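You operate a simulated robot arm through the tools that you are given. There is no shell and no other tool. Be economical: measure what you need, move in short steps, check, and stop when the job is done.

You are at the controls of a simulated robot arm. One attempt, no reset.

TASK
Put the small white tub on the black tray at the wall. Then take the blue clip from the third board from the bottom of the narrow wire shelf and leave it on top of the white pack. Then put the green-lidded jar on the top of the steel bench away on the bottom board of the long wire rack. Then open the left blue drawer, fetch the black plug and set it in the inside of the left blue drawer and shut the drawer again. Then take the white cup and put it on the top of the long steel table. Then put one of the numbered white cups from the top of the grey cabinet in the white tray. The order counts. Set down upright: small white tub, green-lidded jar, white cup.
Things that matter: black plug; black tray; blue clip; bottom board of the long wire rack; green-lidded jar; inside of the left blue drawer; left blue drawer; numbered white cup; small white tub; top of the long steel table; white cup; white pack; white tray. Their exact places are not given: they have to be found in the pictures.

The check looks at the end state, three seconds after you hand in, the way a careful person would. Anything else that was tipped, shoved, dropped, spilled or broken makes it a failure.

THE ROBOT
A 6-joint arm with a two-finger gripper on a trunk, on a base that drives. Base frame: it is fixed to the floor where the robot stands at the start and does not move with it; the origin is under the middle of the robot, x ahead of it, y to its left, z up. Readings come in m, degrees, newtons and seconds.
Its first joint turns from -166.0 to 166.0 degrees. Places, roughly: black plug (6x6x5 cm) [2.7, -1.7, 0.3]; black tray [1.5, 0.4, 0.9]; blue clip (17x4x3 cm) [1.9, -0.5, 1]; bottom board of the long wire rack [-7.3, -3.2, 0.2]; green-lidded jar (6x6x15 cm) [2.4, -1, 1]; inside of the left blue drawer [2.1, -1.1, 0.8]; left blue drawer [2.1, -1.1, 0.8]; numbered white cup [0.75, -2.75, 1]; small white tub (7x7x7 cm) [1.8, 0, 1.4]; top of the long steel table [-1.2, -2, 0.8]; white cup (7x8x9 cm) [2.7, -1.7, 0.9]; white pack [-2.25, 0.5, 0.25]; white tray (17x24x5 cm) [-1.4, -1.9, 0.8]. Payload 2.45 kg.
The TCP is the grasp point between the finger pads, 0.02 m short of the fingertips. In the tool frame z runs along the fingers and y along their closing line. The gripper opens to 0.14 m. The gripper's body begins 0.168 m behind the TCP.
Orientation is told as [roll, pitch, yaw] about the base's x, y, z axes, in that order, counted from this pose: with the fingers straight down and closing along the base's y, the tool's x points along the base's -x, its y along +y and its z along -z.

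THE INTERFACE
- The arm moves only by the tool drive_tool. Its argument "series" is a list of rows, each a list of 7 numbers: the shift along the tool's x, y, z in m, then the turn, a rotation vector about the tool's x, y, z in degrees, then the finger opening in m, from 0 to 0.14. In form: [[tx, ty, tz, ax, ay, az, fingers], ...]. A call has 1 to 12 rows; each row shifts and turns the commanded pose from where the row before left it, along the tool's axes as they then stand. Each row takes 0.2 s and may step no farther than 0.05 m and 8.6 degrees from the row before; otherwise, or with a gripper value out of range, the whole call is refused. Where a pose cannot be reached the arm comes as near as it can. A force on the tool above 40 N (or 10 N above the force at the start of the call, whichever is more), or a blocked arm, ends the call early, and 0.2 s more pass. Each finger travels about 0.045 m/s and halts on what it meets, pressing with about 35 N; the grip force reading is that of the motor and also rises with nothing between the fingers. The clock runs only during rows and for 0.2 s after the last one: add rows that do not move to give the fingers time. It gives the time, the measured TCP pose, the force on the tool (base axes), the opening and the grip force at its end, in the units of the frame above (readings bear some noise), with the torque about the TCP (base axes, N m) and any sound that the robot's microphone picked up.
- Cameras (640 x 400 px; columns grow to the right, rows downward): "scene" is now at [-0.098, 0.1693, 1.1704]; the picture's right is [-0.05, -1.00, 0.00], its down [-0.05, 0.00, -1.00] and it looks along [1.00, -0.05, -0.05] (base axes); focal length 264 px, centre (320, 200). "wrist" rides on the gripper at [0.078, 0.011, -0.209] in the tool frame; the picture's right is [-0.14, 0.99, 0.00], its down [-0.92, -0.13, -0.37] and it looks along [-0.36, -0.05, 0.93] (tool axes); focal length 280 px, centre (320, 200).
- camera(camera): a new picture of that camera. It takes no simulated time.
- base_move(legs): drives the robot by 1 to 6 legs, each [ahead, left, turn to the left] in m, m and degrees, along the robot's own axes; the way and the turn of a leg run together, so that a leg with both is an arc; at most 1.5 m and 180 degrees a leg. The arm and the cameras ride along, it lands a little off, and it stops where it bumps. It gives what a move gives.
- head_to(pan, tilt): turns the head with the scene camera to pan (to the left, within 143 degrees either way) and tilt (down, from -29 to 69), counted from straight ahead of the robot. It gives what a move gives.
- pixel_to_xyz(camera, pixels): for up to 12 pixels [column, row] of the newest picture of that camera ("zoom" is the newest enlarged one), the place [x, y, z] in the base frame of the surface seen there, good to about 0.003 m. It takes no simulated time.
- close_up(camera, box): a new picture of the part [left, top, right, bottom] of that camera's present view, enlarged. It takes no simulated time.
- sign_off(): hands the job in; it is judged then, once.

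Go step by step. Measure first, check grasps and placings, and put right what went wrong. The budget is 138 turns and 150 pictures, counting those below and the enlarged ones. Unless the task says otherwise, let go and move clear before handing in.

The tools are called after "Request:" as name(argument=value, ...) on one line, values as JSON. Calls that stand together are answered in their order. drive_tool: Moves the arm, as the interface text tells. Its arguments: {"type":"object","properties":{"series":{"type":"array","items":{"type":"array","items":{"type":"number"}}}},"required":["series"]} The other tools are called the same way: base_move (legs) drives the base; head_to (pan, tilt) turns the head that bears the scene camera; camera (camera) takes a picture; pixel_to_xyz (camera, pixels) gives the place of the surface under pixels of a picture; close_up (camera, box) takes an enlarged picture of a part of a camera's view; sign_off () hands the job in.

At the start:

```text
time: 0.0
position: [0.6206, 0.2419, 0.9992]
orientation: [0.0, 0.0, 0.0]
ft_force: [0.1, -0.3, 0.6]
ft_torque: [0.01, 0.01, 0.01]
opening: 0.14
finger_force: 0.1
robot x, y, heading: [-0.0003, -0.0018, -0.1]
head pan, tilt: [-3.1, 2.6]
```

scene: 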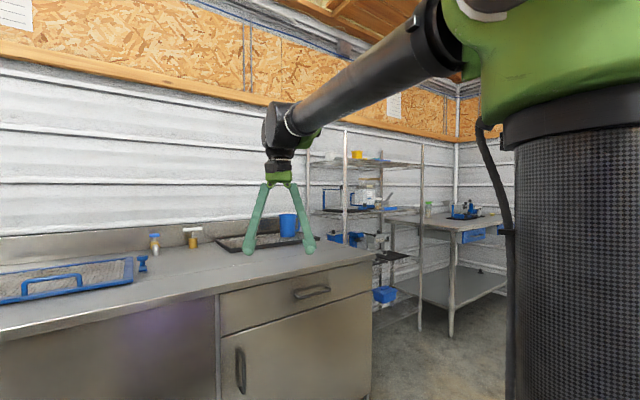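
wrist: 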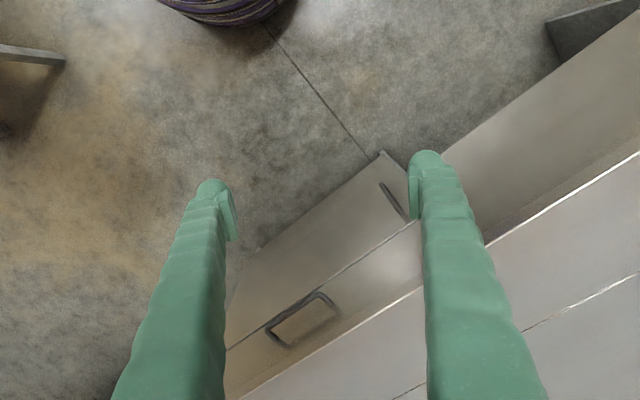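

The scene shows the bench with a black tray (around 250,240), and the wire shelf at (365,200). I'll enlarge both.

Request:
close_up(camera="scene", box=[300, 120, 520, 340])

Request:
close_up(camera="scene", box=[0, 180, 380, 400])

```text
1.82 times, centred on (410, 230) of scene
```

zoom: 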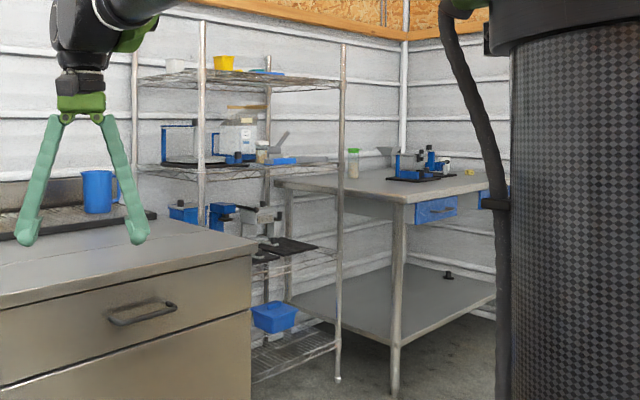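

```text
1.68 times, centred on (190, 290) of scene
```

zoom: 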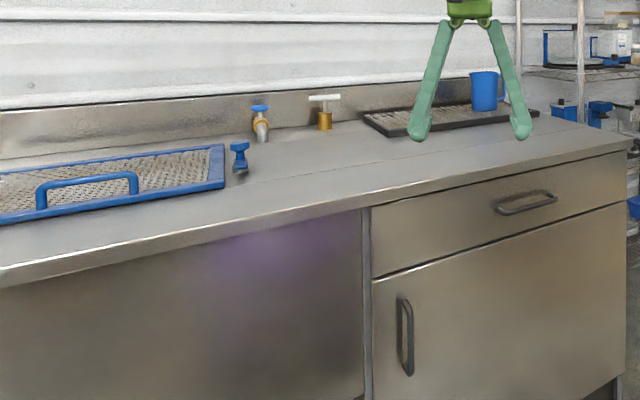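

The white tub is at about scene (330,155), the clip at (389,208), the jar at (428,210), and the tray around (250,240). Measuring these.

Request:
pixel_to_xyz(camera="scene", pixels=[[330, 156], [326, 156], [355, 154], [389, 208], [396, 208], [428, 208], [290, 225], [268, 238], [300, 238], [225, 243], [345, 235], [300, 250]])

Request:
close_up(camera="scene", box=[300, 130, 400, 192])

```text
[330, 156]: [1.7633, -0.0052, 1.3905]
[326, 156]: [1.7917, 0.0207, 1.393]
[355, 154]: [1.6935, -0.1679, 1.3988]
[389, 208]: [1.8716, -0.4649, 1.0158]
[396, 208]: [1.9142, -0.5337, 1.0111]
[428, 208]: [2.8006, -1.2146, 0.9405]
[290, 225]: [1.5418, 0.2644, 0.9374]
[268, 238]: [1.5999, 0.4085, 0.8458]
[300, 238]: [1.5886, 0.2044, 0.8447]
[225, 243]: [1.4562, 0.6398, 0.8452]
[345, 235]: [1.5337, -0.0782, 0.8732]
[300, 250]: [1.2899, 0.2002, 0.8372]
```

```text
6.40 times, centred on (350, 161) of scene
```

zoom: 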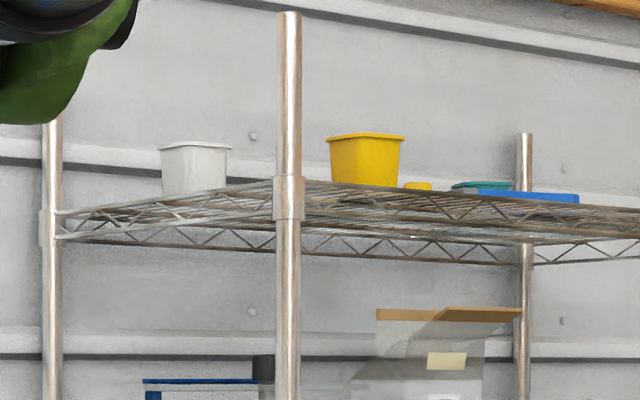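

Mapping the shelf posts and the bench edges before I choose where to stand.

Request:
pixel_to_xyz(camera="scene", pixels=[[308, 163], [345, 150], [382, 157], [421, 175], [368, 262], [221, 291], [30, 330], [371, 262], [400, 164], [329, 155], [60, 240], [316, 128]])

Request:
pixel_to_xyz(camera="zoom", pixels=[[52, 170], [288, 100], [524, 160], [195, 170], [170, 146], [222, 148], [195, 144], [365, 150], [195, 187], [540, 198], [480, 185], [80, 215]])

```text
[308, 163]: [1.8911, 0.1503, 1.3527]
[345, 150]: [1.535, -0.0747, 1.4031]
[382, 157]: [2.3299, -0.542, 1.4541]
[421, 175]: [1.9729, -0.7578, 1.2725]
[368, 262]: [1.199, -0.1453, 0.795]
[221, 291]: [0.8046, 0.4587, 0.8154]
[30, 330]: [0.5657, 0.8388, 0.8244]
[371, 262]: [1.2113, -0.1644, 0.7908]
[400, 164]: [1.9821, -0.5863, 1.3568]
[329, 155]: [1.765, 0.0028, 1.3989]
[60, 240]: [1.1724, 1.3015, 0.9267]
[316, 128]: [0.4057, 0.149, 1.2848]
```

```text
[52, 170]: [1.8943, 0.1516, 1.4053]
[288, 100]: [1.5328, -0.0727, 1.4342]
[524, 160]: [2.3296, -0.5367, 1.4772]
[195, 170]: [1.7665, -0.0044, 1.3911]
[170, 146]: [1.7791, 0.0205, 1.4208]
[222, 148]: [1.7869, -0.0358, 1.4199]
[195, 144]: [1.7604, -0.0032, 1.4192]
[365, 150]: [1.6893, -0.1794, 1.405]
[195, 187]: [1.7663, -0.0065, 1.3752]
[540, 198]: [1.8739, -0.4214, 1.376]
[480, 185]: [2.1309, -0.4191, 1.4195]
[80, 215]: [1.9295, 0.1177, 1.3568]
```

The room is rotated about 32° to the base frame: the shelf front runs from (1.53,-0.07) to (1.97,-0.76) and the bench front edge lies parallel. I'll turn to face it square on and look around.

Request:
base_move(legs=[[0, 0, 32.4]])

Request:
head_to(pan=-10, tilt=60)

Request:
camera(camera="scene")

```text
time: 2.0
position: [0.3952, 0.5357, 0.9998]
orientation: [0.0, -0.1, 32.3]
ft_force: [0.5, 0.4, -0.2]
ft_torque: [-0.01, 0.03, -0.01]
opening: 0.1398
finger_force: 0.1
robot x, y, heading: [0.0011, 0.0025, 32.2]
head pan, tilt: [-3.1, 2.6]
```

```text
time: 3.2
position: [0.3955, 0.537, 0.9996]
orientation: [-0.1, 0.0, 32.4]
ft_force: [0.0, 0.4, -0.5]
ft_torque: [0.02, 0.0, -0.03]
opening: 0.1401
finger_force: 0.1
robot x, y, heading: [0.0015, -0.0023, 32.0]
head pan, tilt: [-10.0, 60.0]
```

```text
144 pictures are left
```

scene: 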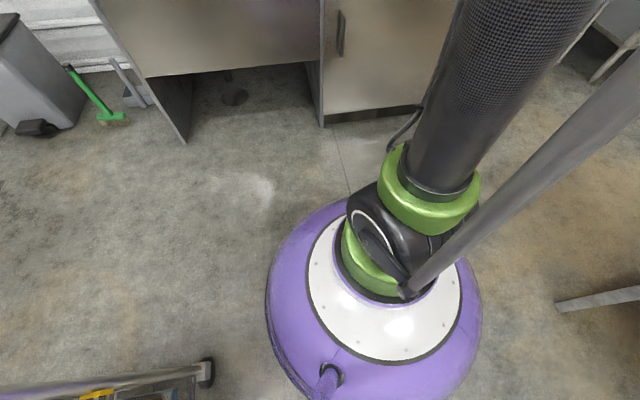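

The base is a round purple disc. I'll measure its rim and nearby objects: the table leg at (600,295) and the cart at (200,370).

Request:
pixel_to_xyz(camera="scene", pixels=[[268, 270], [345, 203], [480, 300], [290, 370], [380, 330], [600, 295], [562, 305], [205, 372], [100, 385], [185, 142], [322, 125], [415, 108]])

Request:
head_to(pan=-70, tilt=25)

Request:
camera(camera="scene")

Request:
head_to(pan=-138, tilt=20)

Request:
camera(camera="scene")

Request:
head_to(pan=110, tilt=20)

Request:
camera(camera="scene")

```text
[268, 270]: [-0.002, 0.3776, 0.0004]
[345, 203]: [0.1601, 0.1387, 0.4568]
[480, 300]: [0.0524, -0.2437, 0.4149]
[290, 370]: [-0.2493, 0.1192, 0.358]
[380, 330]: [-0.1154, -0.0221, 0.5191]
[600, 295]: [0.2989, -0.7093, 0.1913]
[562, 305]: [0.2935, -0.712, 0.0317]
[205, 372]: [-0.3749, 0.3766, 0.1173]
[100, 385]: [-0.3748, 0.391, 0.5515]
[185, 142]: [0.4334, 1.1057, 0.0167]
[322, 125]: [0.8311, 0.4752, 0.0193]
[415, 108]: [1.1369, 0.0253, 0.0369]
```

```text
time: 4.5
position: [0.3956, 0.5355, 1.0005]
orientation: [0.0, 0.0, 32.4]
ft_force: [0.4, -0.5, 0.0]
ft_torque: [-0.03, 0.0, 0.0]
opening: 0.1401
finger_force: 0.1
robot x, y, heading: [0.0002, -0.0043, 32.2]
head pan, tilt: [-70.0, 25.0]
```

```text
143 pictures are left
```

scene: 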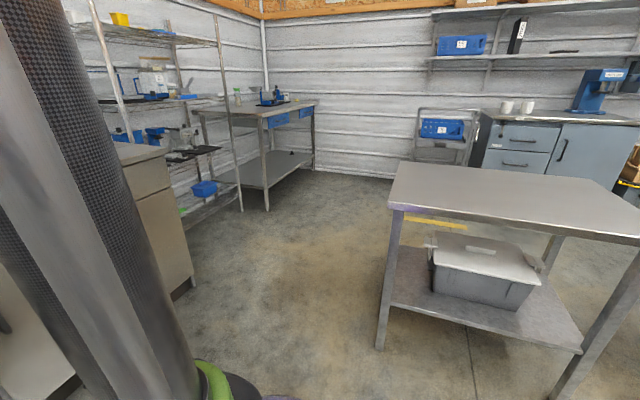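

```text
time: 5.9
position: [0.396, 0.5358, 0.9994]
orientation: [-0.1, -0.1, 32.3]
ft_force: [-0.2, -0.8, 0.9]
ft_torque: [0.01, -0.04, 0.01]
opening: 0.1397
finger_force: 0.0
robot x, y, heading: [-0.0024, 0.0013, 32.4]
head pan, tilt: [-138.0, 20.0]
```

```text
142 pictures are left
```

scene: 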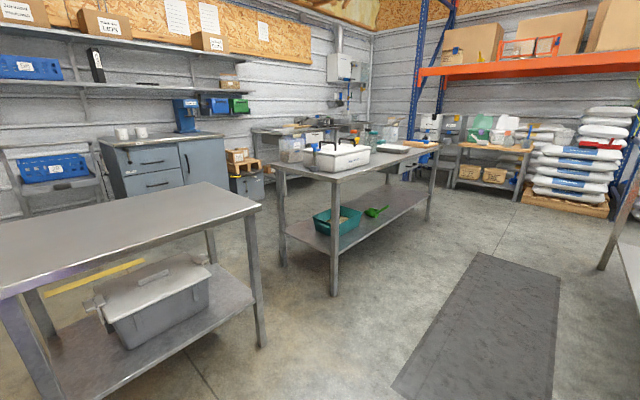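

```text
time: 9.4
position: [0.3953, 0.5366, 0.9992]
orientation: [0.0, 0.0, 32.3]
ft_force: [0.5, -0.6, 0.0]
ft_torque: [0.02, -0.02, 0.0]
opening: 0.1398
finger_force: 0.1
robot x, y, heading: [-0.0011, -0.0007, 32.2]
head pan, tilt: [110.0, 20.0]
```

```text
141 pictures are left
```

scene: 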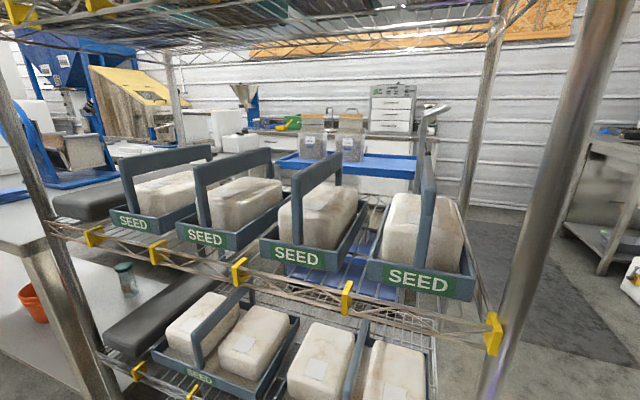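

The base needs about 0.38 m clearance, and the table leg sits at (0.29,-0.71). I'll raise the arm before driving, so it clears the bench and can reach the top shelf.

Request:
drive_tool(series=[[0, 0, -0.05, 0, 0, 0, 0.14], [0, 0, -0.05, 0, 0, 0, 0.14], [0, 0, -0.05, 0, 0, 0, 0.14], [0, 0, -0.05, 0, 0, 0, 0.14], [0, 0, -0.05, 0, 0, 0, 0.14], [0, 0, -0.05, 0, 0, 0, 0.14], [0, 0, -0.05, 0, 0, 0, 0.14], [0, 0, -0.05, 0, 0, 0, 0.14], [0, 0, -0.05, 0, 0, 0, 0.14], [0, 0, -0.05, 0, 0, 0, 0.14], [0, 0, -0.05, 0, 0, 0, 0.14]])

Request:
base_move(legs=[[0.42, 0, 0], [0, -1.2, 0]])

Request:
head_to(pan=0, tilt=5)

Request:
camera(camera="scene")

```text
time: 11.8
position: [0.3627, 0.4922, 1.3978]
orientation: [0.0, -0.1, 32.3]
ft_force: [0.5, 0.6, -0.1]
ft_torque: [-0.05, 0.03, 0.0]
opening: 0.14
finger_force: 0.0
out of reach, approached as far as the arm can: row 8, 9, 10, 11
robot x, y, heading: [0.0002, 0.0026, 32.5]
head pan, tilt: [110.0, 20.0]
```

```text
time: 20.1
position: [1.3554, -0.2934, 1.3982]
orientation: [0.0, -0.1, 32.7]
ft_force: [-0.5, -0.2, -0.3]
ft_torque: [0.0, 0.02, 0.04]
opening: 0.1398
finger_force: 0.0
robot x, y, heading: [1.0005, -0.7843, 32.5]
head pan, tilt: [110.0, 20.0]
```

```text
time: 21.9
position: [1.3568, -0.2938, 1.3968]
orientation: [0.1, -0.1, 32.7]
ft_force: [-0.9, -0.1, -0.8]
ft_torque: [-0.02, -0.01, 0.02]
opening: 0.1401
finger_force: 0.1
robot x, y, heading: [0.9973, -0.7905, 32.9]
head pan, tilt: [0.0, 5.0]
```

```text
140 pictures are left
```

scene: 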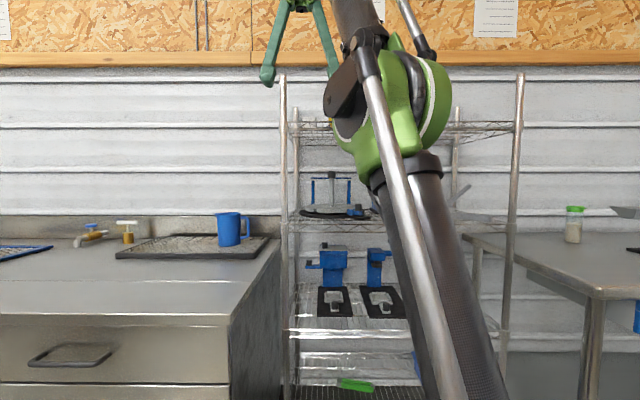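

The arm is raised to 1.40, which is the limit with the tool pointing down, so I'll tilt the tool 43° forward. I'll also measure the post tops at (283,78) and (519,80).

Request:
pixel_to_xyz(camera="scene", pixels=[[283, 80], [520, 80], [296, 110], [457, 112], [310, 128], [490, 128], [150, 245], [220, 225], [125, 252], [265, 240], [185, 236], [238, 255]])

Request:
drive_tool(series=[[0, 0, 0, 0, -8.5, 0, 0.14], [0, 0, 0, 0, -8.5, 0, 0.14], [0, 0, 0, 0, -8.5, 0, 0.14], [0, 0, 0, 0, -8.5, 0, 0.14], [0, 0, 0, 0, -8.5, 0, 0.14], [0, 0, 0, 0, 0, 0, 0.14]])

Request:
camera(camera="scene")

Request:
camera(camera="wrist")

```text
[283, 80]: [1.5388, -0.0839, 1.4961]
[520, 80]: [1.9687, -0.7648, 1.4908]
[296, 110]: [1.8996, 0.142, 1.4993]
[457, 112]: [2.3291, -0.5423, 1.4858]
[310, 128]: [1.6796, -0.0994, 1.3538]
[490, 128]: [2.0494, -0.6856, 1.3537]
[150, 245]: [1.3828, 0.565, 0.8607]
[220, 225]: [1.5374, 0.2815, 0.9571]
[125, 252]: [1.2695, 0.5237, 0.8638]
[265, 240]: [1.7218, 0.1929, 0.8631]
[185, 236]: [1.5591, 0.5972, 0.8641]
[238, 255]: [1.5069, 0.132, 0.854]
```

```text
time: 23.3
position: [1.3558, -0.2942, 1.3972]
orientation: [0.0, -42.7, 32.8]
ft_force: [-0.4, -0.3, -0.3]
ft_torque: [-0.03, 0.01, 0.04]
opening: 0.14
finger_force: 0.0
robot x, y, heading: [0.9998, -0.7895, 32.9]
head pan, tilt: [0.0, 5.0]
```

```text
139 pictures are left
```

scene: 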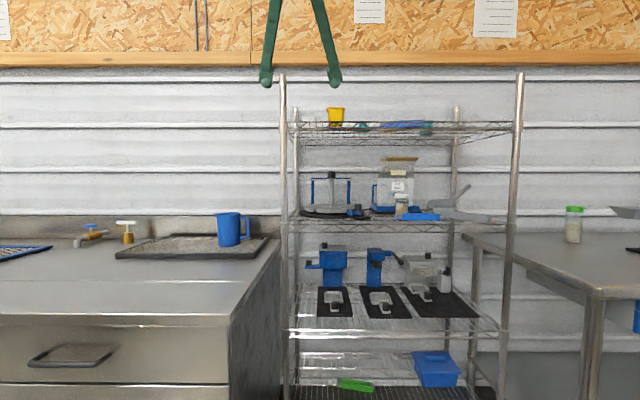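

```text
138 pictures are left
```

wrist: 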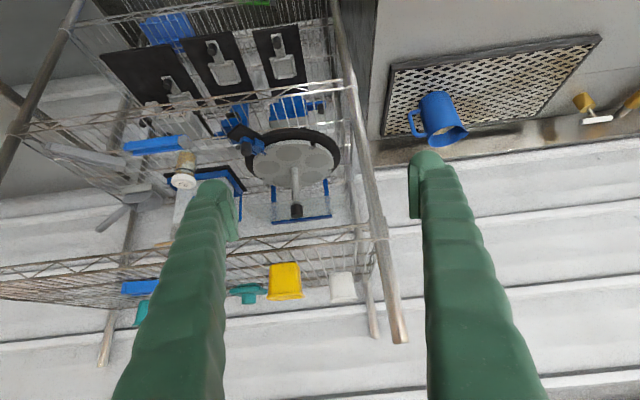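

The wrist view shows the white tub at (341,287) beside the yellow one at (285,282), and the black tray at (480,90). Enlarging both, with measurements.

Request:
close_up(camera="wrist", box=[235, 220, 395, 320])

Request:
pixel_to_xyz(camera="zoom", pixels=[[400, 210], [450, 210], [425, 320], [390, 320], [465, 310], [200, 200], [200, 300], [265, 300], [130, 310], [425, 260], [420, 215], [240, 240]])

Request:
close_up(camera="scene", box=[270, 90, 530, 250])

Request:
pixel_to_xyz(camera="wrist", pixels=[[400, 75], [590, 42], [385, 130], [540, 112], [437, 110], [460, 135], [341, 280], [335, 290], [350, 290], [170, 145], [500, 75], [430, 75]])

```text
4.00 times, centred on (315, 270) of wrist
```

zoom: 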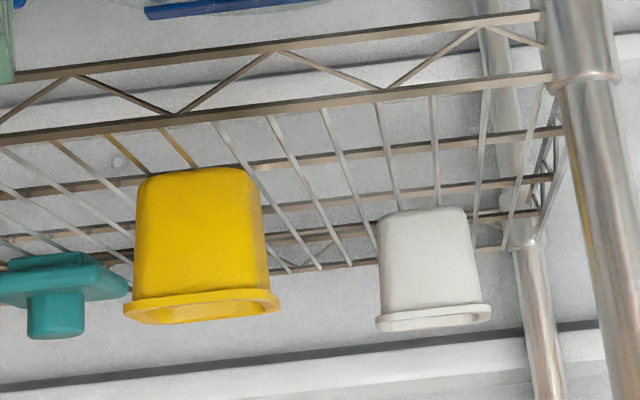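

```text
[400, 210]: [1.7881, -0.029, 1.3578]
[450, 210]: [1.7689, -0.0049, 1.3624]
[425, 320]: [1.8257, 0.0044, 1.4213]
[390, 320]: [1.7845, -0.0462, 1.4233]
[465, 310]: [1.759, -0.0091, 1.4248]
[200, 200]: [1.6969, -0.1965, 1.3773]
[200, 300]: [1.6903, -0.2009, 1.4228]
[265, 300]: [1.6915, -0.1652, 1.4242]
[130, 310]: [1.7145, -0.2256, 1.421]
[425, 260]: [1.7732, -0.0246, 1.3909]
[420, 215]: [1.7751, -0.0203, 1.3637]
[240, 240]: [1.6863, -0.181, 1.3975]
```

```text
2.46 times, centred on (400, 170) of scene
```

zoom: 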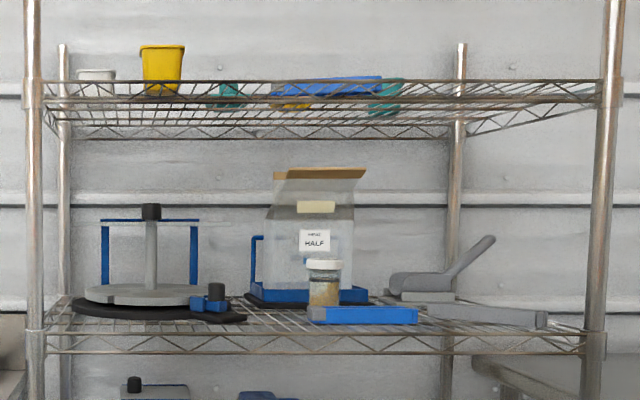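

```text
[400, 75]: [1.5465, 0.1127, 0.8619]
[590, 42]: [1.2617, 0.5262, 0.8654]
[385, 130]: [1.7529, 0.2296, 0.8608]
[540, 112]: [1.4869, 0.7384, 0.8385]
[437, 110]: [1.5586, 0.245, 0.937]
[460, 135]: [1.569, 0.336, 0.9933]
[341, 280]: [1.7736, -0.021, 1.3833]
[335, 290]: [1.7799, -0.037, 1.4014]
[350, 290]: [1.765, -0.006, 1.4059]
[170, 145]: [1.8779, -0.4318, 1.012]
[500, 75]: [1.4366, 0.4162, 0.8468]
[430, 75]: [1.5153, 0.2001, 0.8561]
```

The tub is room-aligned, centred near (1.795, 0.0), with z from 1.355 to 1.423. The yellow tub sits close beside it, so I'll raise the tool 0.1 m before driving in.

Request:
drive_tool(series=[[-0.0226, 0, -0.0245, 0, 0, 0, 0.12], [-0.0226, 0, -0.0245, 0, 0, 0, 0.1], [-0.0226, 0, -0.0245, 0, 0, 0, 0.1]])

Request:
base_move(legs=[[0.3, 0, 0]])

Request:
camera(camera="wrist")

```text
time: 24.1
position: [1.3557, -0.2939, 1.4991]
orientation: [0.0, -42.6, 32.8]
ft_force: [-0.1, 0.2, -0.8]
ft_torque: [0.02, 0.0, -0.01]
opening: 0.1
finger_force: 0.1
robot x, y, heading: [0.9963, -0.7915, 32.6]
head pan, tilt: [0.0, 5.0]
```

```text
time: 26.0
position: [1.5682, -0.1595, 1.4978]
orientation: [-0.2, -42.2, 33.1]
ft_force: [-13.5, -10.8, 7.9]
ft_torque: [0.64, 0.17, 1.17]
opening: 0.1014
finger_force: 1.0
robot x, y, heading: [1.2158, -0.6469, 32.9]
head pan, tilt: [0.0, 5.0]
stopped in leg 1: the force on the tool passed its limit at 89 N (the readings are from after the stop); the commanded pose is now the measured one
```

```text
135 pictures are left
```

wrist: 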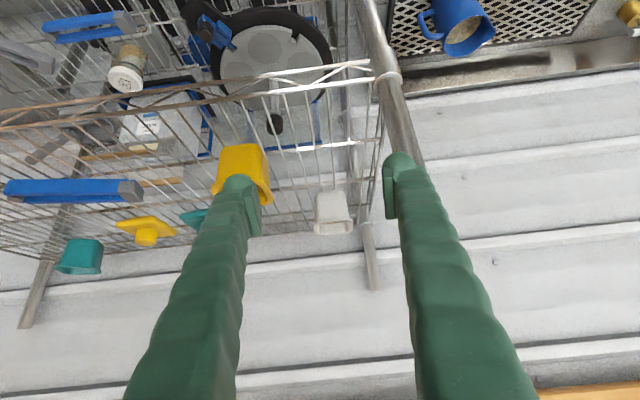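

The left finger touched the post (force -13.5, -10.8 N). I'll back away, raise the tool above the post top at 1.50, and check that the shelf hasn't moved.

Request:
base_move(legs=[[-0.06, 0, 0]])

Request:
drive_tool(series=[[-0.0226, 0, -0.0245, 0, 0, 0, 0.1], [-0.0226, 0, -0.0245, 0, 0, 0, 0.1], [-0.0226, 0, -0.0245, 0, 0, 0, 0.1]])

Request:
camera(camera="scene")

Request:
camera(camera="wrist")

Request:
pixel_to_xyz(camera="scene", pixels=[[253, 20], [540, 70], [560, 60]])

```text
time: 27.0
position: [1.5191, -0.1901, 1.498]
orientation: [-0.2, -42.0, 33.1]
ft_force: [-0.4, 0.6, -0.3]
ft_torque: [0.0, 0.02, -0.02]
opening: 0.1
finger_force: 0.1
robot x, y, heading: [1.1658, -0.6789, 32.8]
head pan, tilt: [0.0, 5.0]
```

```text
time: 27.8
position: [1.5203, -0.1916, 1.5295]
orientation: [-0.2, -42.1, 33.1]
ft_force: [-0.5, 0.0, -0.3]
ft_torque: [0.02, -0.01, -0.01]
opening: 0.0999
finger_force: 0.0
out of reach, approached as far as the arm can: row 2, 3
robot x, y, heading: [1.1687, -0.6815, 32.6]
head pan, tilt: [0.0, 5.0]
```

```text
134 pictures are left
```

scene: 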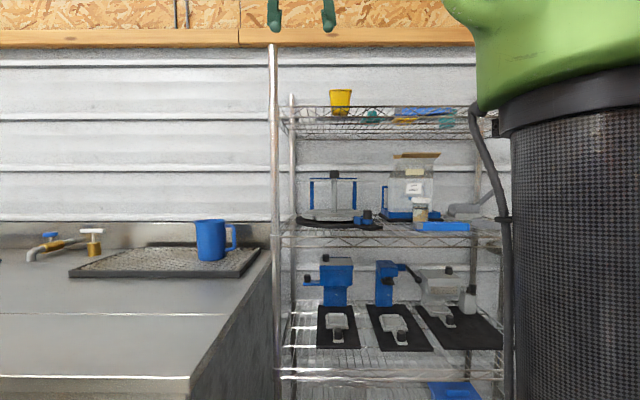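

```text
133 pictures are left
```

wrist: 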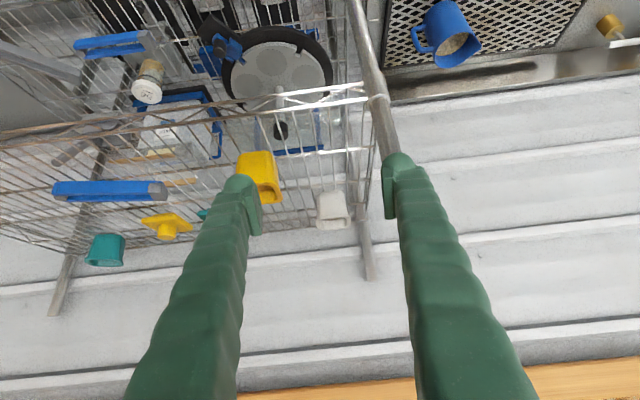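

```text
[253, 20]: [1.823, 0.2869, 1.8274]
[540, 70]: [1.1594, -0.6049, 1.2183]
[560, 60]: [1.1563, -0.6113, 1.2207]
```

I'll shift the tool 4 cm right of the post, then drive 0.13 m in.

Request:
drive_tool(series=[[0, -0.02, 0, 0, 0, 0, 0.1], [0, -0.02, 0, 0, 0, 0, 0.1]])

Request:
pixel_to_xyz(camera="scene", pixels=[[272, 60], [272, 100], [291, 110]])

Request:
base_move(legs=[[0.13, 0, 0]])

Request:
camera(camera="wrist")

```text
time: 28.4
position: [1.5417, -0.2234, 1.5279]
orientation: [-0.2, -42.1, 33.2]
ft_force: [0.6, -0.1, -0.5]
ft_torque: [-0.03, -0.03, -0.02]
opening: 0.1
finger_force: 0.1
robot x, y, heading: [1.1673, -0.6779, 33.1]
head pan, tilt: [0.0, 5.0]
```

```text
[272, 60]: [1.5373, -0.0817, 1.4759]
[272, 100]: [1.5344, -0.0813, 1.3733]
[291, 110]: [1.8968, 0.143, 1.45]
```

```text
time: 29.6
position: [1.6521, -0.1524, 1.529]
orientation: [-0.2, -42.1, 33.1]
ft_force: [-1.0, -0.6, -0.7]
ft_torque: [0.0, 0.0, 0.0]
opening: 0.1
finger_force: 0.1
robot x, y, heading: [1.2731, -0.6086, 33.0]
head pan, tilt: [0.0, 5.0]
```

```text
132 pictures are left
```

wrist: 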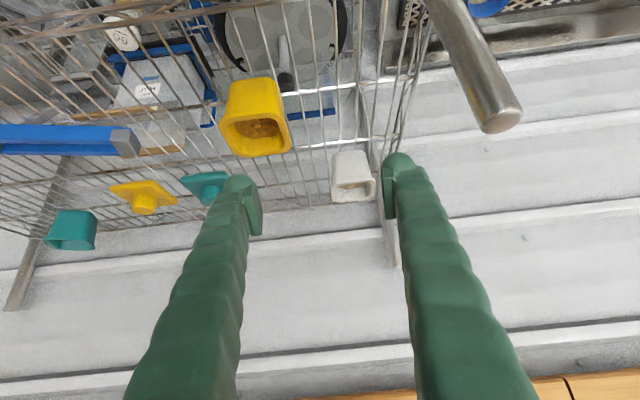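

Shelf unmoved, and the tool is past the post. I'll re-measure the tub from this wrist view.

Request:
close_up(camera="wrist", box=[290, 120, 418, 200])

Request:
pixel_to_xyz(camera="zoom", pixels=[[210, 300], [230, 390], [420, 370], [400, 280], [300, 280], [320, 390], [215, 340], [415, 330], [280, 200], [310, 340]])

```text
5.00 times, centred on (354, 160) of wrist
```

zoom: 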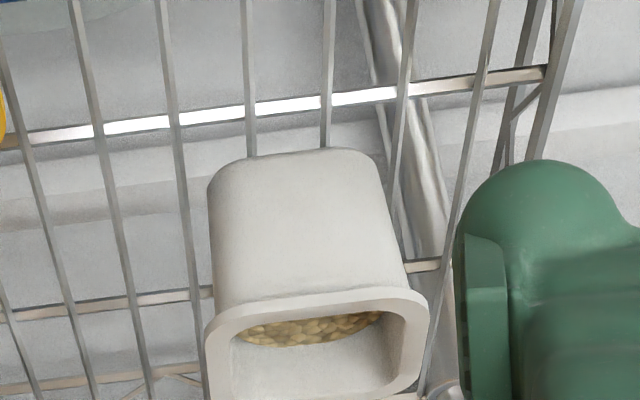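

```text
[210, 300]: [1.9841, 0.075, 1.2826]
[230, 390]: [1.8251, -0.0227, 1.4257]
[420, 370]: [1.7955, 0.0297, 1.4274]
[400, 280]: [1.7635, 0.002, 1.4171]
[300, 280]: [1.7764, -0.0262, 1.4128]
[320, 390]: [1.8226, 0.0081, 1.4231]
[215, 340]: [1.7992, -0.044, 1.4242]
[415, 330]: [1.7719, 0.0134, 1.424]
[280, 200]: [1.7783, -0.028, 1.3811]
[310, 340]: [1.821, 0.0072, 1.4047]
```

The tub holds seeds, so it must stay level. Rim centre is near (1.798, 0.001). I'll move forward 0.205 and left 0.049, then part way down.

Request:
drive_tool(series=[[-0.0304, 0.0098, 0.0275, 0, 0, 0, 0.1], [-0.0304, 0.0098, 0.0275, 0, 0, 0, 0.1], [-0.0304, 0.0098, 0.0275, 0, 0, 0, 0.1], [-0.0304, 0.0098, 0.0275, 0, 0, 0, 0.1], [-0.0304, 0.0098, 0.0275, 0, 0, 0, 0.1], [0.0236, 0, 0.02615, 0, 0, 0, 0.1], [0.0236, 0, 0.02615, 0, 0, 0, 0.1], [0, 0, 0, 0, 0, 0, 0.1]])

Request:
camera(camera="wrist")

```text
time: 31.4
position: [1.7901, -0.0104, 1.4175]
orientation: [-0.2, -42.1, 33.1]
ft_force: [0.3, 0.6, 0.8]
ft_torque: [0.04, -0.02, -0.03]
opening: 0.1001
finger_force: 0.0
out of reach, approached as far as the arm can: row 2, 3, 4, 5
robot x, y, heading: [1.2734, -0.6031, 33.0]
head pan, tilt: [0.0, 5.0]
```

```text
130 pictures are left
```

wrist: 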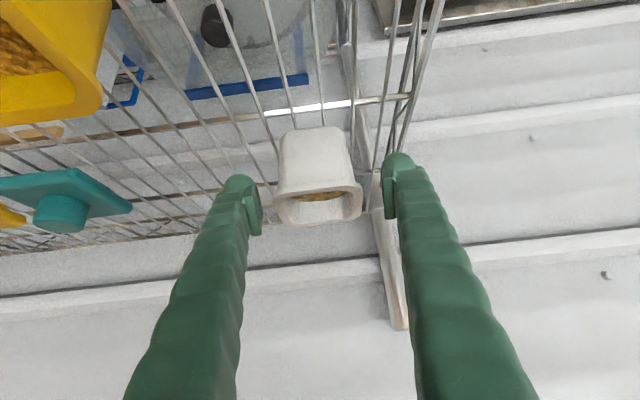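

The tub is between the fingers. A last 1 cm forward and 3 cm down, then close.

Request:
drive_tool(series=[[0.005, 0.0025, 0.015, 0, 0, 0, 0.1], [0.005, 0.0025, 0.015, 0, 0, 0, 0.1], [0, 0, 0, 0, 0, 0, 0.08], [0, 0, 0, 0, 0, 0, 0.06], [0, 0, 0, 0, 0, 0, 0.055], [0, 0, 0, 0, 0, 0, 0.05], [0, 0, 0, 0, 0, 0, 0.05]])

Request:
camera(camera="wrist")

```text
time: 33.0
position: [1.799, 0.0014, 1.3887]
orientation: [-0.2, -42.0, 33.1]
ft_force: [0.2, 0.3, -0.2]
ft_torque: [0.03, -0.01, 0.02]
opening: 0.0635
finger_force: 35.1
robot x, y, heading: [1.2726, -0.6052, 33.0]
head pan, tilt: [0.0, 5.0]
```

```text
129 pictures are left
```

wrist: 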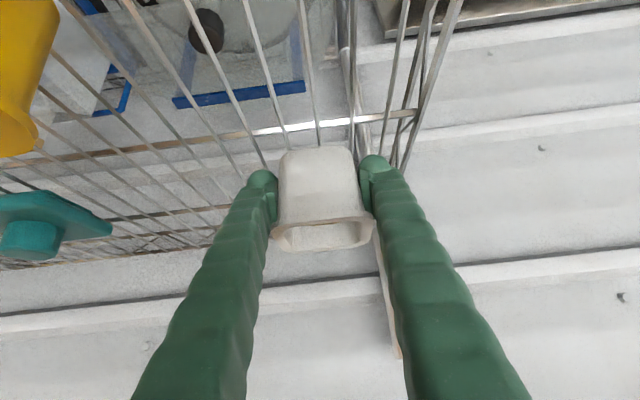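

Gripped (opening 0.0635, 35 N). Lifting straight up, then back and right of the post.

Request:
drive_tool(series=[[-0.0134, 0, -0.0148, 0, 0, 0, 0.05], [-0.0134, 0, -0.0148, 0, 0, 0, 0.05], [-0.0134, 0, -0.0148, 0, 0, 0, 0.05], [-0.0134, 0, -0.0148, 0, 0, 0, 0.05], [0.005, -0.01, -0.0245, 0, 0, 0, 0.05], [0.005, -0.01, -0.0245, 0, 0, 0, 0.05], [0.005, -0.01, -0.0245, 0, 0, 0, 0.05], [0.005, -0.01, -0.0245, 0, 0, 0, 0.05]])

Request:
camera(camera="wrist")

```text
time: 34.9
position: [1.7502, -0.0796, 1.5151]
orientation: [-0.2, -42.3, 33.2]
ft_force: [-0.2, 1.0, -1.1]
ft_torque: [-0.03, 0.02, -0.06]
opening: 0.0607
finger_force: 35.4
out of reach, approached as far as the arm can: row 7, 8
robot x, y, heading: [1.2741, -0.6064, 33.0]
head pan, tilt: [0.0, 5.0]
```

```text
128 pictures are left
```

wrist: 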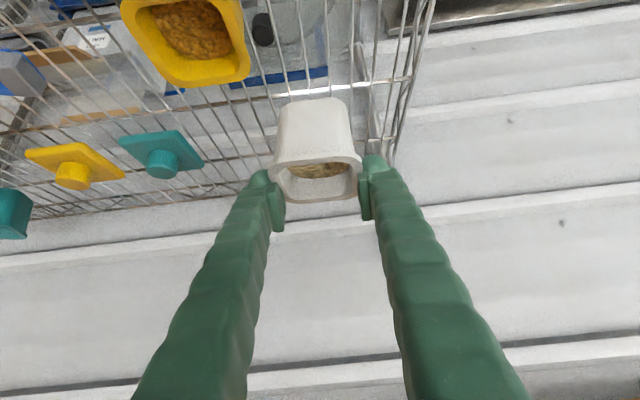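

The tub is held clear of everything at z 1.515. I'll back the base out 0.37 m and slide 0.78 m left to face the tray.

Request:
base_move(legs=[[-0.37, 0, -0.6], [0, 0.78, 0], [0.15, 0, 0]])

Request:
camera(camera="wrist")

Request:
camera(camera="scene")

```text
time: 42.0
position: [1.151, 0.457, 1.5148]
orientation: [-0.2, -42.3, 32.9]
ft_force: [-0.3, 0.4, -1.1]
ft_torque: [0.01, -0.02, -0.01]
opening: 0.0605
finger_force: 35.1
robot x, y, heading: [0.6763, -0.0704, 32.5]
head pan, tilt: [0.0, 5.0]
```

```text
127 pictures are left
```

wrist: 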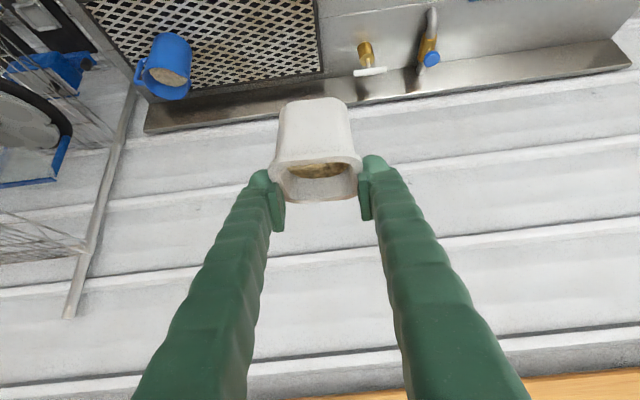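

```text
126 pictures are left
```

scene: 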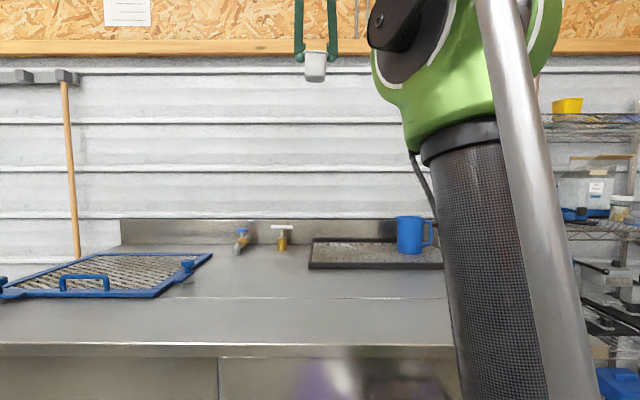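

The gripper is at (1.151,0.457) and the tray's free spot is near (1.465,0.454). I'll move right, forward and down in stages, keeping the tub level.

Request:
pixel_to_xyz(camera="wrist", pixels=[[250, 40], [220, 70], [318, 50], [200, 20], [300, 70], [280, 10], [365, 70], [180, 40], [160, 75], [313, 160]])

Request:
drive_tool(series=[[0.0202, -0.034, 0.0222, 0, 0, 0, 0.05], [0.0202, -0.034, 0.0222, 0, 0, 0, 0.05], [0.0202, -0.034, 0.0222, 0, 0, 0, 0.05], [0.0202, -0.034, 0.0222, 0, 0, 0, 0.05], [0.0202, -0.034, 0.0222, 0, 0, 0, 0.05], [-0.0086, 0, 0.0465, 0, 0, 0, 0.05], [-0.0086, 0, 0.0465, 0, 0, 0, 0.05], [-0.0086, 0, 0.0465, 0, 0, 0, 0.05], [-0.0086, 0, 0.0465, 0, 0, 0, 0.05], [-0.0086, 0, 0.0465, 0, 0, 0, 0.05], [-0.0086, 0, 0.0465, 0, 0, 0, 0.05], [-0.0086, 0, 0.0465, 0, 0, 0, 0.05]])

Request:
camera(camera="wrist")

```text
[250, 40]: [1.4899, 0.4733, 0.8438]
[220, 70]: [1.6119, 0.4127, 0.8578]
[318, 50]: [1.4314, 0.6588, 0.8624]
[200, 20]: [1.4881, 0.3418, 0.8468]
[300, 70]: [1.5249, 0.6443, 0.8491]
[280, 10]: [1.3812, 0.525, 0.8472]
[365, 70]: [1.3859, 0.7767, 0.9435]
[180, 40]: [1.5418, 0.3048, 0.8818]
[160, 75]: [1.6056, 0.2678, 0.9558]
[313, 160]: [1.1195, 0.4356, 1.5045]
```

```text
time: 44.6
position: [1.4646, 0.4558, 1.1664]
orientation: [-0.2, -42.3, 33.0]
ft_force: [-0.2, -0.4, 0.2]
ft_torque: [0.0, -0.04, -0.02]
opening: 0.0608
finger_force: 35.4
robot x, y, heading: [0.6752, -0.0683, 32.4]
head pan, tilt: [0.0, 5.0]
```

```text
125 pictures are left
```

wrist: 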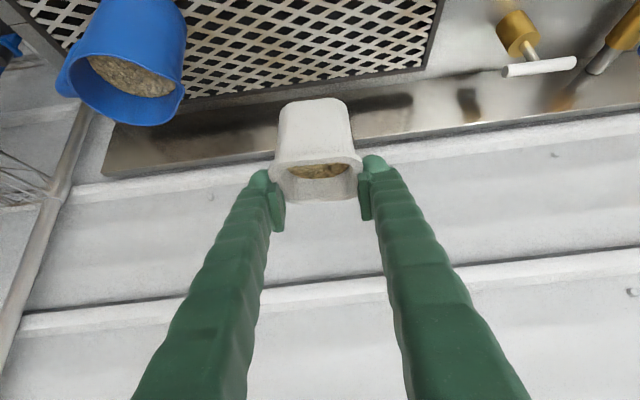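

On target at (1.465,0.456). The tray surface is 0.847, so the TCP should end near 0.881. I'll descend most of the way, then finish slowly.

Request:
drive_tool(series=[[0.0292, 0, 0.032, 0, 0, 0, 0.05], [0.0292, 0, 0.032, 0, 0, 0, 0.05], [0.0292, 0, 0.032, 0, 0, 0, 0.05], [0.0292, 0, 0.032, 0, 0, 0, 0.05], [0.0292, 0, 0.032, 0, 0, 0, 0.05], [0.0236, 0, 0.0259, 0, 0, 0, 0.05], [0, 0, 0, 0, 0, 0, 0.05], [0.0067, 0, 0.0074, 0, 0, 0, 0.05], [0.0067, 0, 0.0074, 0, 0, 0, 0.05]])

Request:
camera(camera="wrist")

Request:
close_up(camera="scene", box=[260, 170, 460, 295])

```text
time: 46.6
position: [1.4652, 0.4546, 0.8935]
orientation: [-0.2, -42.3, 32.9]
ft_force: [-0.2, 0.8, 11.8]
ft_torque: [-0.02, 0.03, -0.02]
opening: 0.0636
finger_force: 23.4
robot x, y, heading: [0.6795, -0.0714, 32.5]
head pan, tilt: [0.0, 5.0]
```

```text
124 pictures are left
```

wrist: 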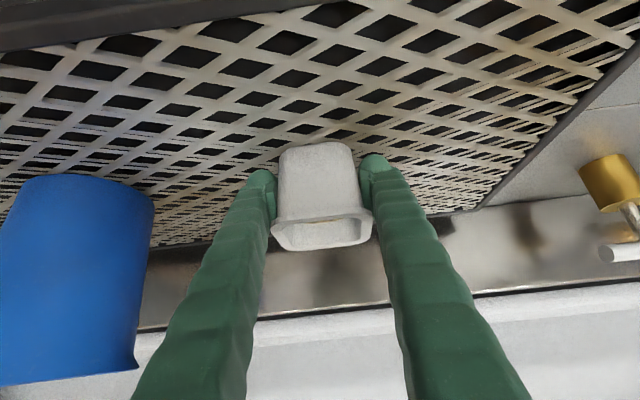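

```text
3.20 times, centred on (360, 232) of scene
```

zoom: 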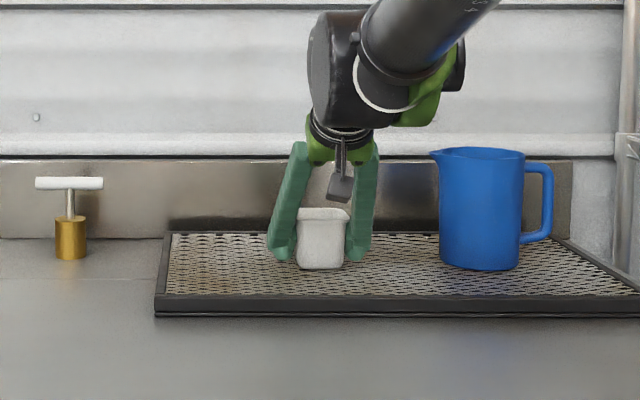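

Contact at 11.8 N with the tub resting upright on the tray. Releasing and backing out along the fingers.

Request:
drive_tool(series=[[0, 0, 0, 0, 0, 0, 0.07], [0, 0, 0, 0, 0, 0, 0.085], [0, 0, 0, 0, 0, 0, 0.095], [0, 0, 0, 0, 0, 0, 0.095], [0, 0, -0.025, 0, 0, 0, 0.095], [0, 0, -0.04, 0, 0, 0, 0.095], [0, 0, -0.045, 0, 0, 0, 0.095], [0, 0, -0.045, 0, 0, 0, 0.095], [0, 0, -0.045, 0, 0, 0, 0.095], [0, 0, -0.045, 0, 0, 0, 0.095]])

Request:
close_up(camera="scene", box=[260, 170, 460, 295])

```text
time: 48.8
position: [1.326, 0.3666, 1.0739]
orientation: [-0.2, -42.3, 32.9]
ft_force: [0.0, -0.5, -0.4]
ft_torque: [-0.05, 0.03, 0.0]
opening: 0.0951
finger_force: 0.1
robot x, y, heading: [0.6749, -0.0706, 32.5]
head pan, tilt: [0.0, 5.0]
```

```text
3.20 times, centred on (360, 232) of scene
```

zoom: 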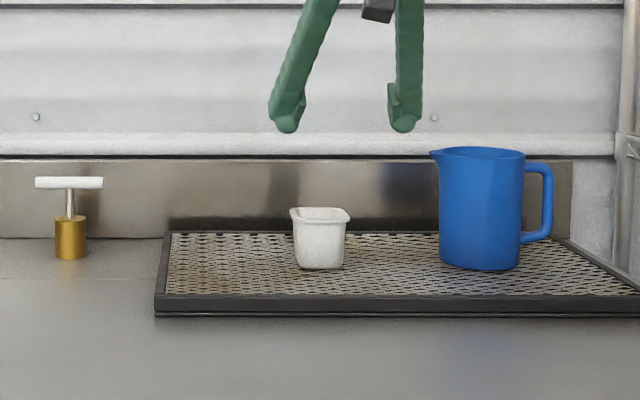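

The tub is standing on the tray. Next is the blue clip: I'll retract the arm, drive back and right, then look squarely at the third board.

Request:
drive_tool(series=[[0.03, 0, -0.027, 0, 0, 0, 0.1], [0.03, 0, -0.027, 0, 0, 0, 0.1], [0.03, 0, -0.027, 0, 0, 0, 0.1], [0.03, 0, -0.027, 0, 0, 0, 0.1]])

Request:
base_move(legs=[[-0.12, 0, 0], [0, -1.0, 0]])

Request:
camera(camera="scene")

Request:
camera(camera="wrist")

```text
time: 49.8
position: [1.1888, 0.2772, 1.072]
orientation: [-0.2, -42.3, 32.9]
ft_force: [-1.2, 0.1, 0.6]
ft_torque: [-0.06, 0.06, 0.03]
opening: 0.1001
finger_force: 0.0
robot x, y, heading: [0.6713, -0.0698, 32.6]
head pan, tilt: [0.0, 5.0]
```

```text
time: 55.8
position: [1.6259, -0.6204, 1.0727]
orientation: [-0.2, -42.4, 33.4]
ft_force: [0.2, -0.5, -0.7]
ft_torque: [0.01, 0.0, -0.02]
opening: 0.1
finger_force: 0.1
robot x, y, heading: [1.1133, -0.9724, 33.0]
head pan, tilt: [0.0, 5.0]
```

```text
121 pictures are left
```

scene: 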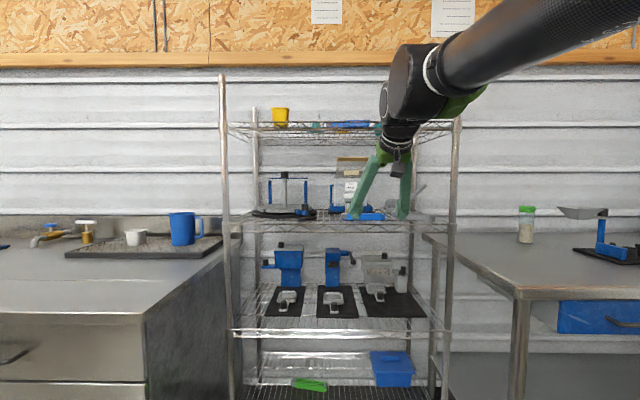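

```text
120 pictures are left
```

wrist: 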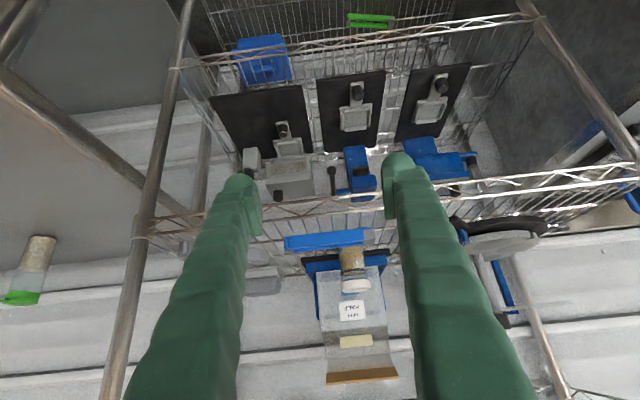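

The clip is between the fingers in the wrist view at (325,240), with the vial right behind it at (352,270). Enlarging and measuring.

Request:
close_up(camera="wrist", box=[230, 190, 410, 302])

Request:
pixel_to_xyz(camera="zoom", pixels=[[200, 170], [475, 140], [480, 175], [210, 205], [340, 170], [430, 220], [70, 290], [180, 320], [420, 340], [300, 260], [90, 190], [360, 185]])

Request:
close_up(camera="scene", box=[300, 150, 460, 250])

```text
3.56 times, centred on (320, 246) of wrist
```

zoom: 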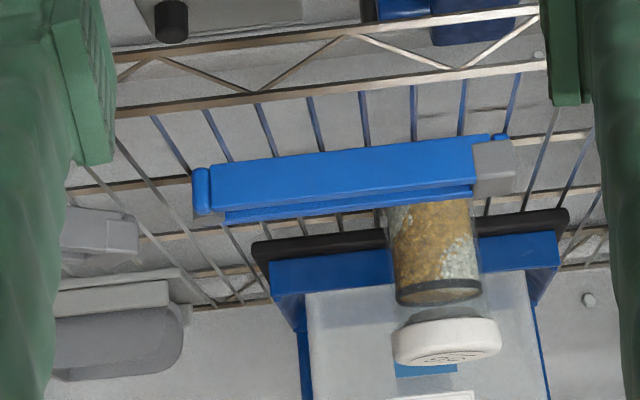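

```text
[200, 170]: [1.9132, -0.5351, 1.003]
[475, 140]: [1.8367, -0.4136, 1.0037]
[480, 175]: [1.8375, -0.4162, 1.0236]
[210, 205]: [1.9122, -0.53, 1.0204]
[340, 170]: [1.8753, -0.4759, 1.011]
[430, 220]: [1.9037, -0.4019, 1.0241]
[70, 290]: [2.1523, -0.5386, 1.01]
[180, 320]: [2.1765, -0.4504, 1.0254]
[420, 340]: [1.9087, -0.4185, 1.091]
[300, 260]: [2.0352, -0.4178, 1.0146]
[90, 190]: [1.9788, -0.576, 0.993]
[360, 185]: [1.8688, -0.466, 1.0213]
```

```text
4.00 times, centred on (380, 200) of scene
```

zoom: 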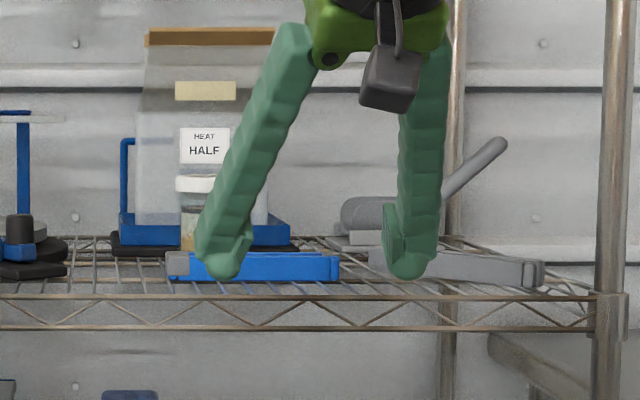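

The clip lies along the shelf (d≈1.33–1.37, u≈1.325–1.49 in room axes) with the vial 2 cm behind it, so a direct pinch across it won't work under the upper board. I'll rake it a few cm forward with closed fingers first, then swing one end out and grip that. Driving 0.18 m closer, fingers closed.

Request:
base_move(legs=[[0.18, 0, -0.6]])

Request:
drive_tool(series=[[0, 0, 0, 0, 0, 0, 0.05], [0, 0, 0, 0, 0, 0, 0], [0, 0, 0, 0, 0, 0, 0], [0, 0, 0, 0, 0, 0, 0], [0, 0, 0, 0, 0, 0, 0], [0, 0, 0, 0, 0, 0, 0]])

Request:
close_up(camera="wrist", box=[160, 100, 480, 300])

```text
time: 57.3
position: [1.7829, -0.5253, 1.0725]
orientation: [-0.1, -42.3, 32.9]
ft_force: [-0.8, -0.7, 0.1]
ft_torque: [0.03, -0.01, -0.02]
opening: 0.1
finger_force: 0.0
robot x, y, heading: [1.2668, -0.8707, 32.9]
head pan, tilt: [0.0, 5.0]
```

```text
time: 58.7
position: [1.7822, -0.5252, 1.0726]
orientation: [-0.1, -42.3, 32.9]
ft_force: [-0.1, 0.4, 0.1]
ft_torque: [0.01, -0.01, 0.0]
opening: 0.0
finger_force: 18.1
robot x, y, heading: [1.2693, -0.8747, 32.8]
head pan, tilt: [0.0, 5.0]
```

```text
2.00 times, centred on (320, 200) of wrist
```

zoom: 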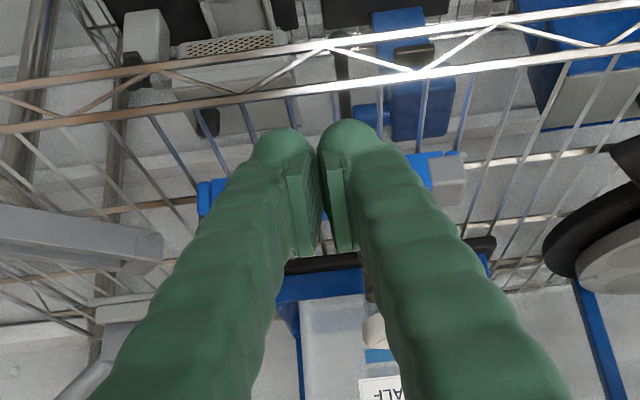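

I'll shift right to stay clear of the vial, then pass forward over the clip at z 1.072.

Request:
drive_tool(series=[[0, -0.035, 0, 0, 0, 0, 0], [-0.0315, 0, 0.0286, 0, 0, 0, 0], [-0.0315, 0, 0.0286, 0, 0, 0, 0], [-0.0315, 0, 0.0286, 0, 0, 0, 0], [-0.0315, 0, 0.0286, 0, 0, 0, 0], [0, 0, 0, 0, 0, 0, 0]])

Request:
camera(camera="wrist")

Request:
camera(camera="scene")

```text
time: 60.1
position: [1.9442, -0.4637, 1.0723]
orientation: [-0.2, -42.3, 32.9]
ft_force: [0.3, 0.3, -1.1]
ft_torque: [-0.01, 0.0, -0.01]
opening: 0.0001
finger_force: 29.4
robot x, y, heading: [1.2689, -0.8722, 32.6]
head pan, tilt: [0.0, 5.0]
```

```text
116 pictures are left
```

wrist: 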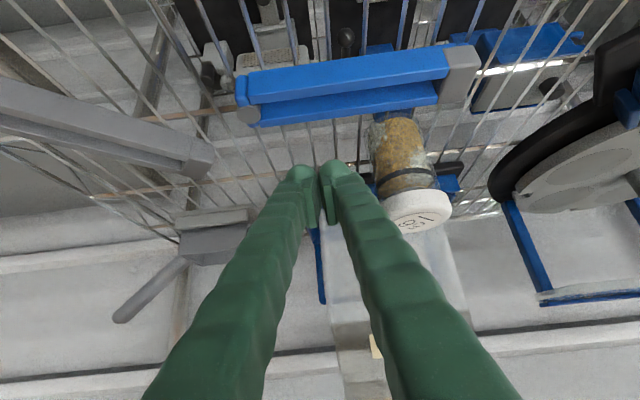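

```text
115 pictures are left
```

scene: 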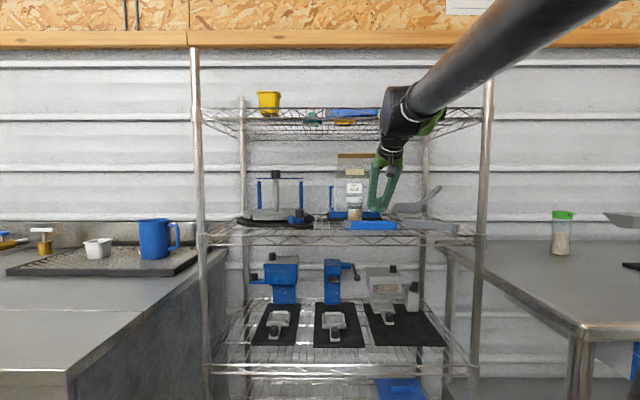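

The fingertips are behind the clip at (320,175), clear of the vial. Lowering 4 cm.

Request:
drive_tool(series=[[0.0145, 0, 0.0159, 0, 0, 0, 0], [0.0132, 0, 0.0145, 0, 0, 0, 0], [0, 0, 0, 0, 0, 0, 0]])

Request:
close_up(camera="wrist", box=[160, 40, 480, 240])

```text
time: 60.9
position: [1.9456, -0.4637, 1.0313]
orientation: [-0.2, -42.3, 32.9]
ft_force: [0.5, -0.3, 0.6]
ft_torque: [-0.01, 0.02, -0.02]
opening: 0.0003
finger_force: 28.8
robot x, y, heading: [1.267, -0.8725, 32.4]
head pan, tilt: [0.0, 5.0]
```

```text
2.00 times, centred on (320, 140) of wrist
```

zoom: 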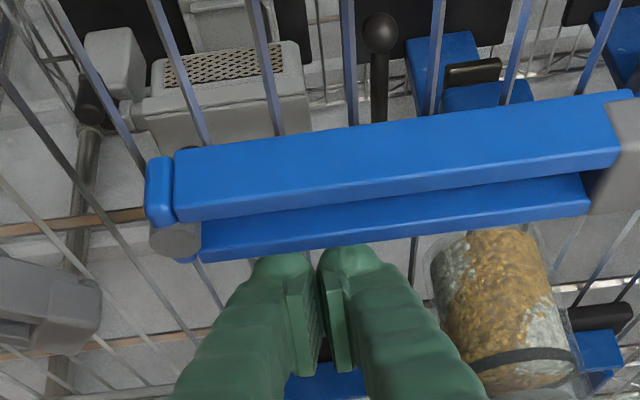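

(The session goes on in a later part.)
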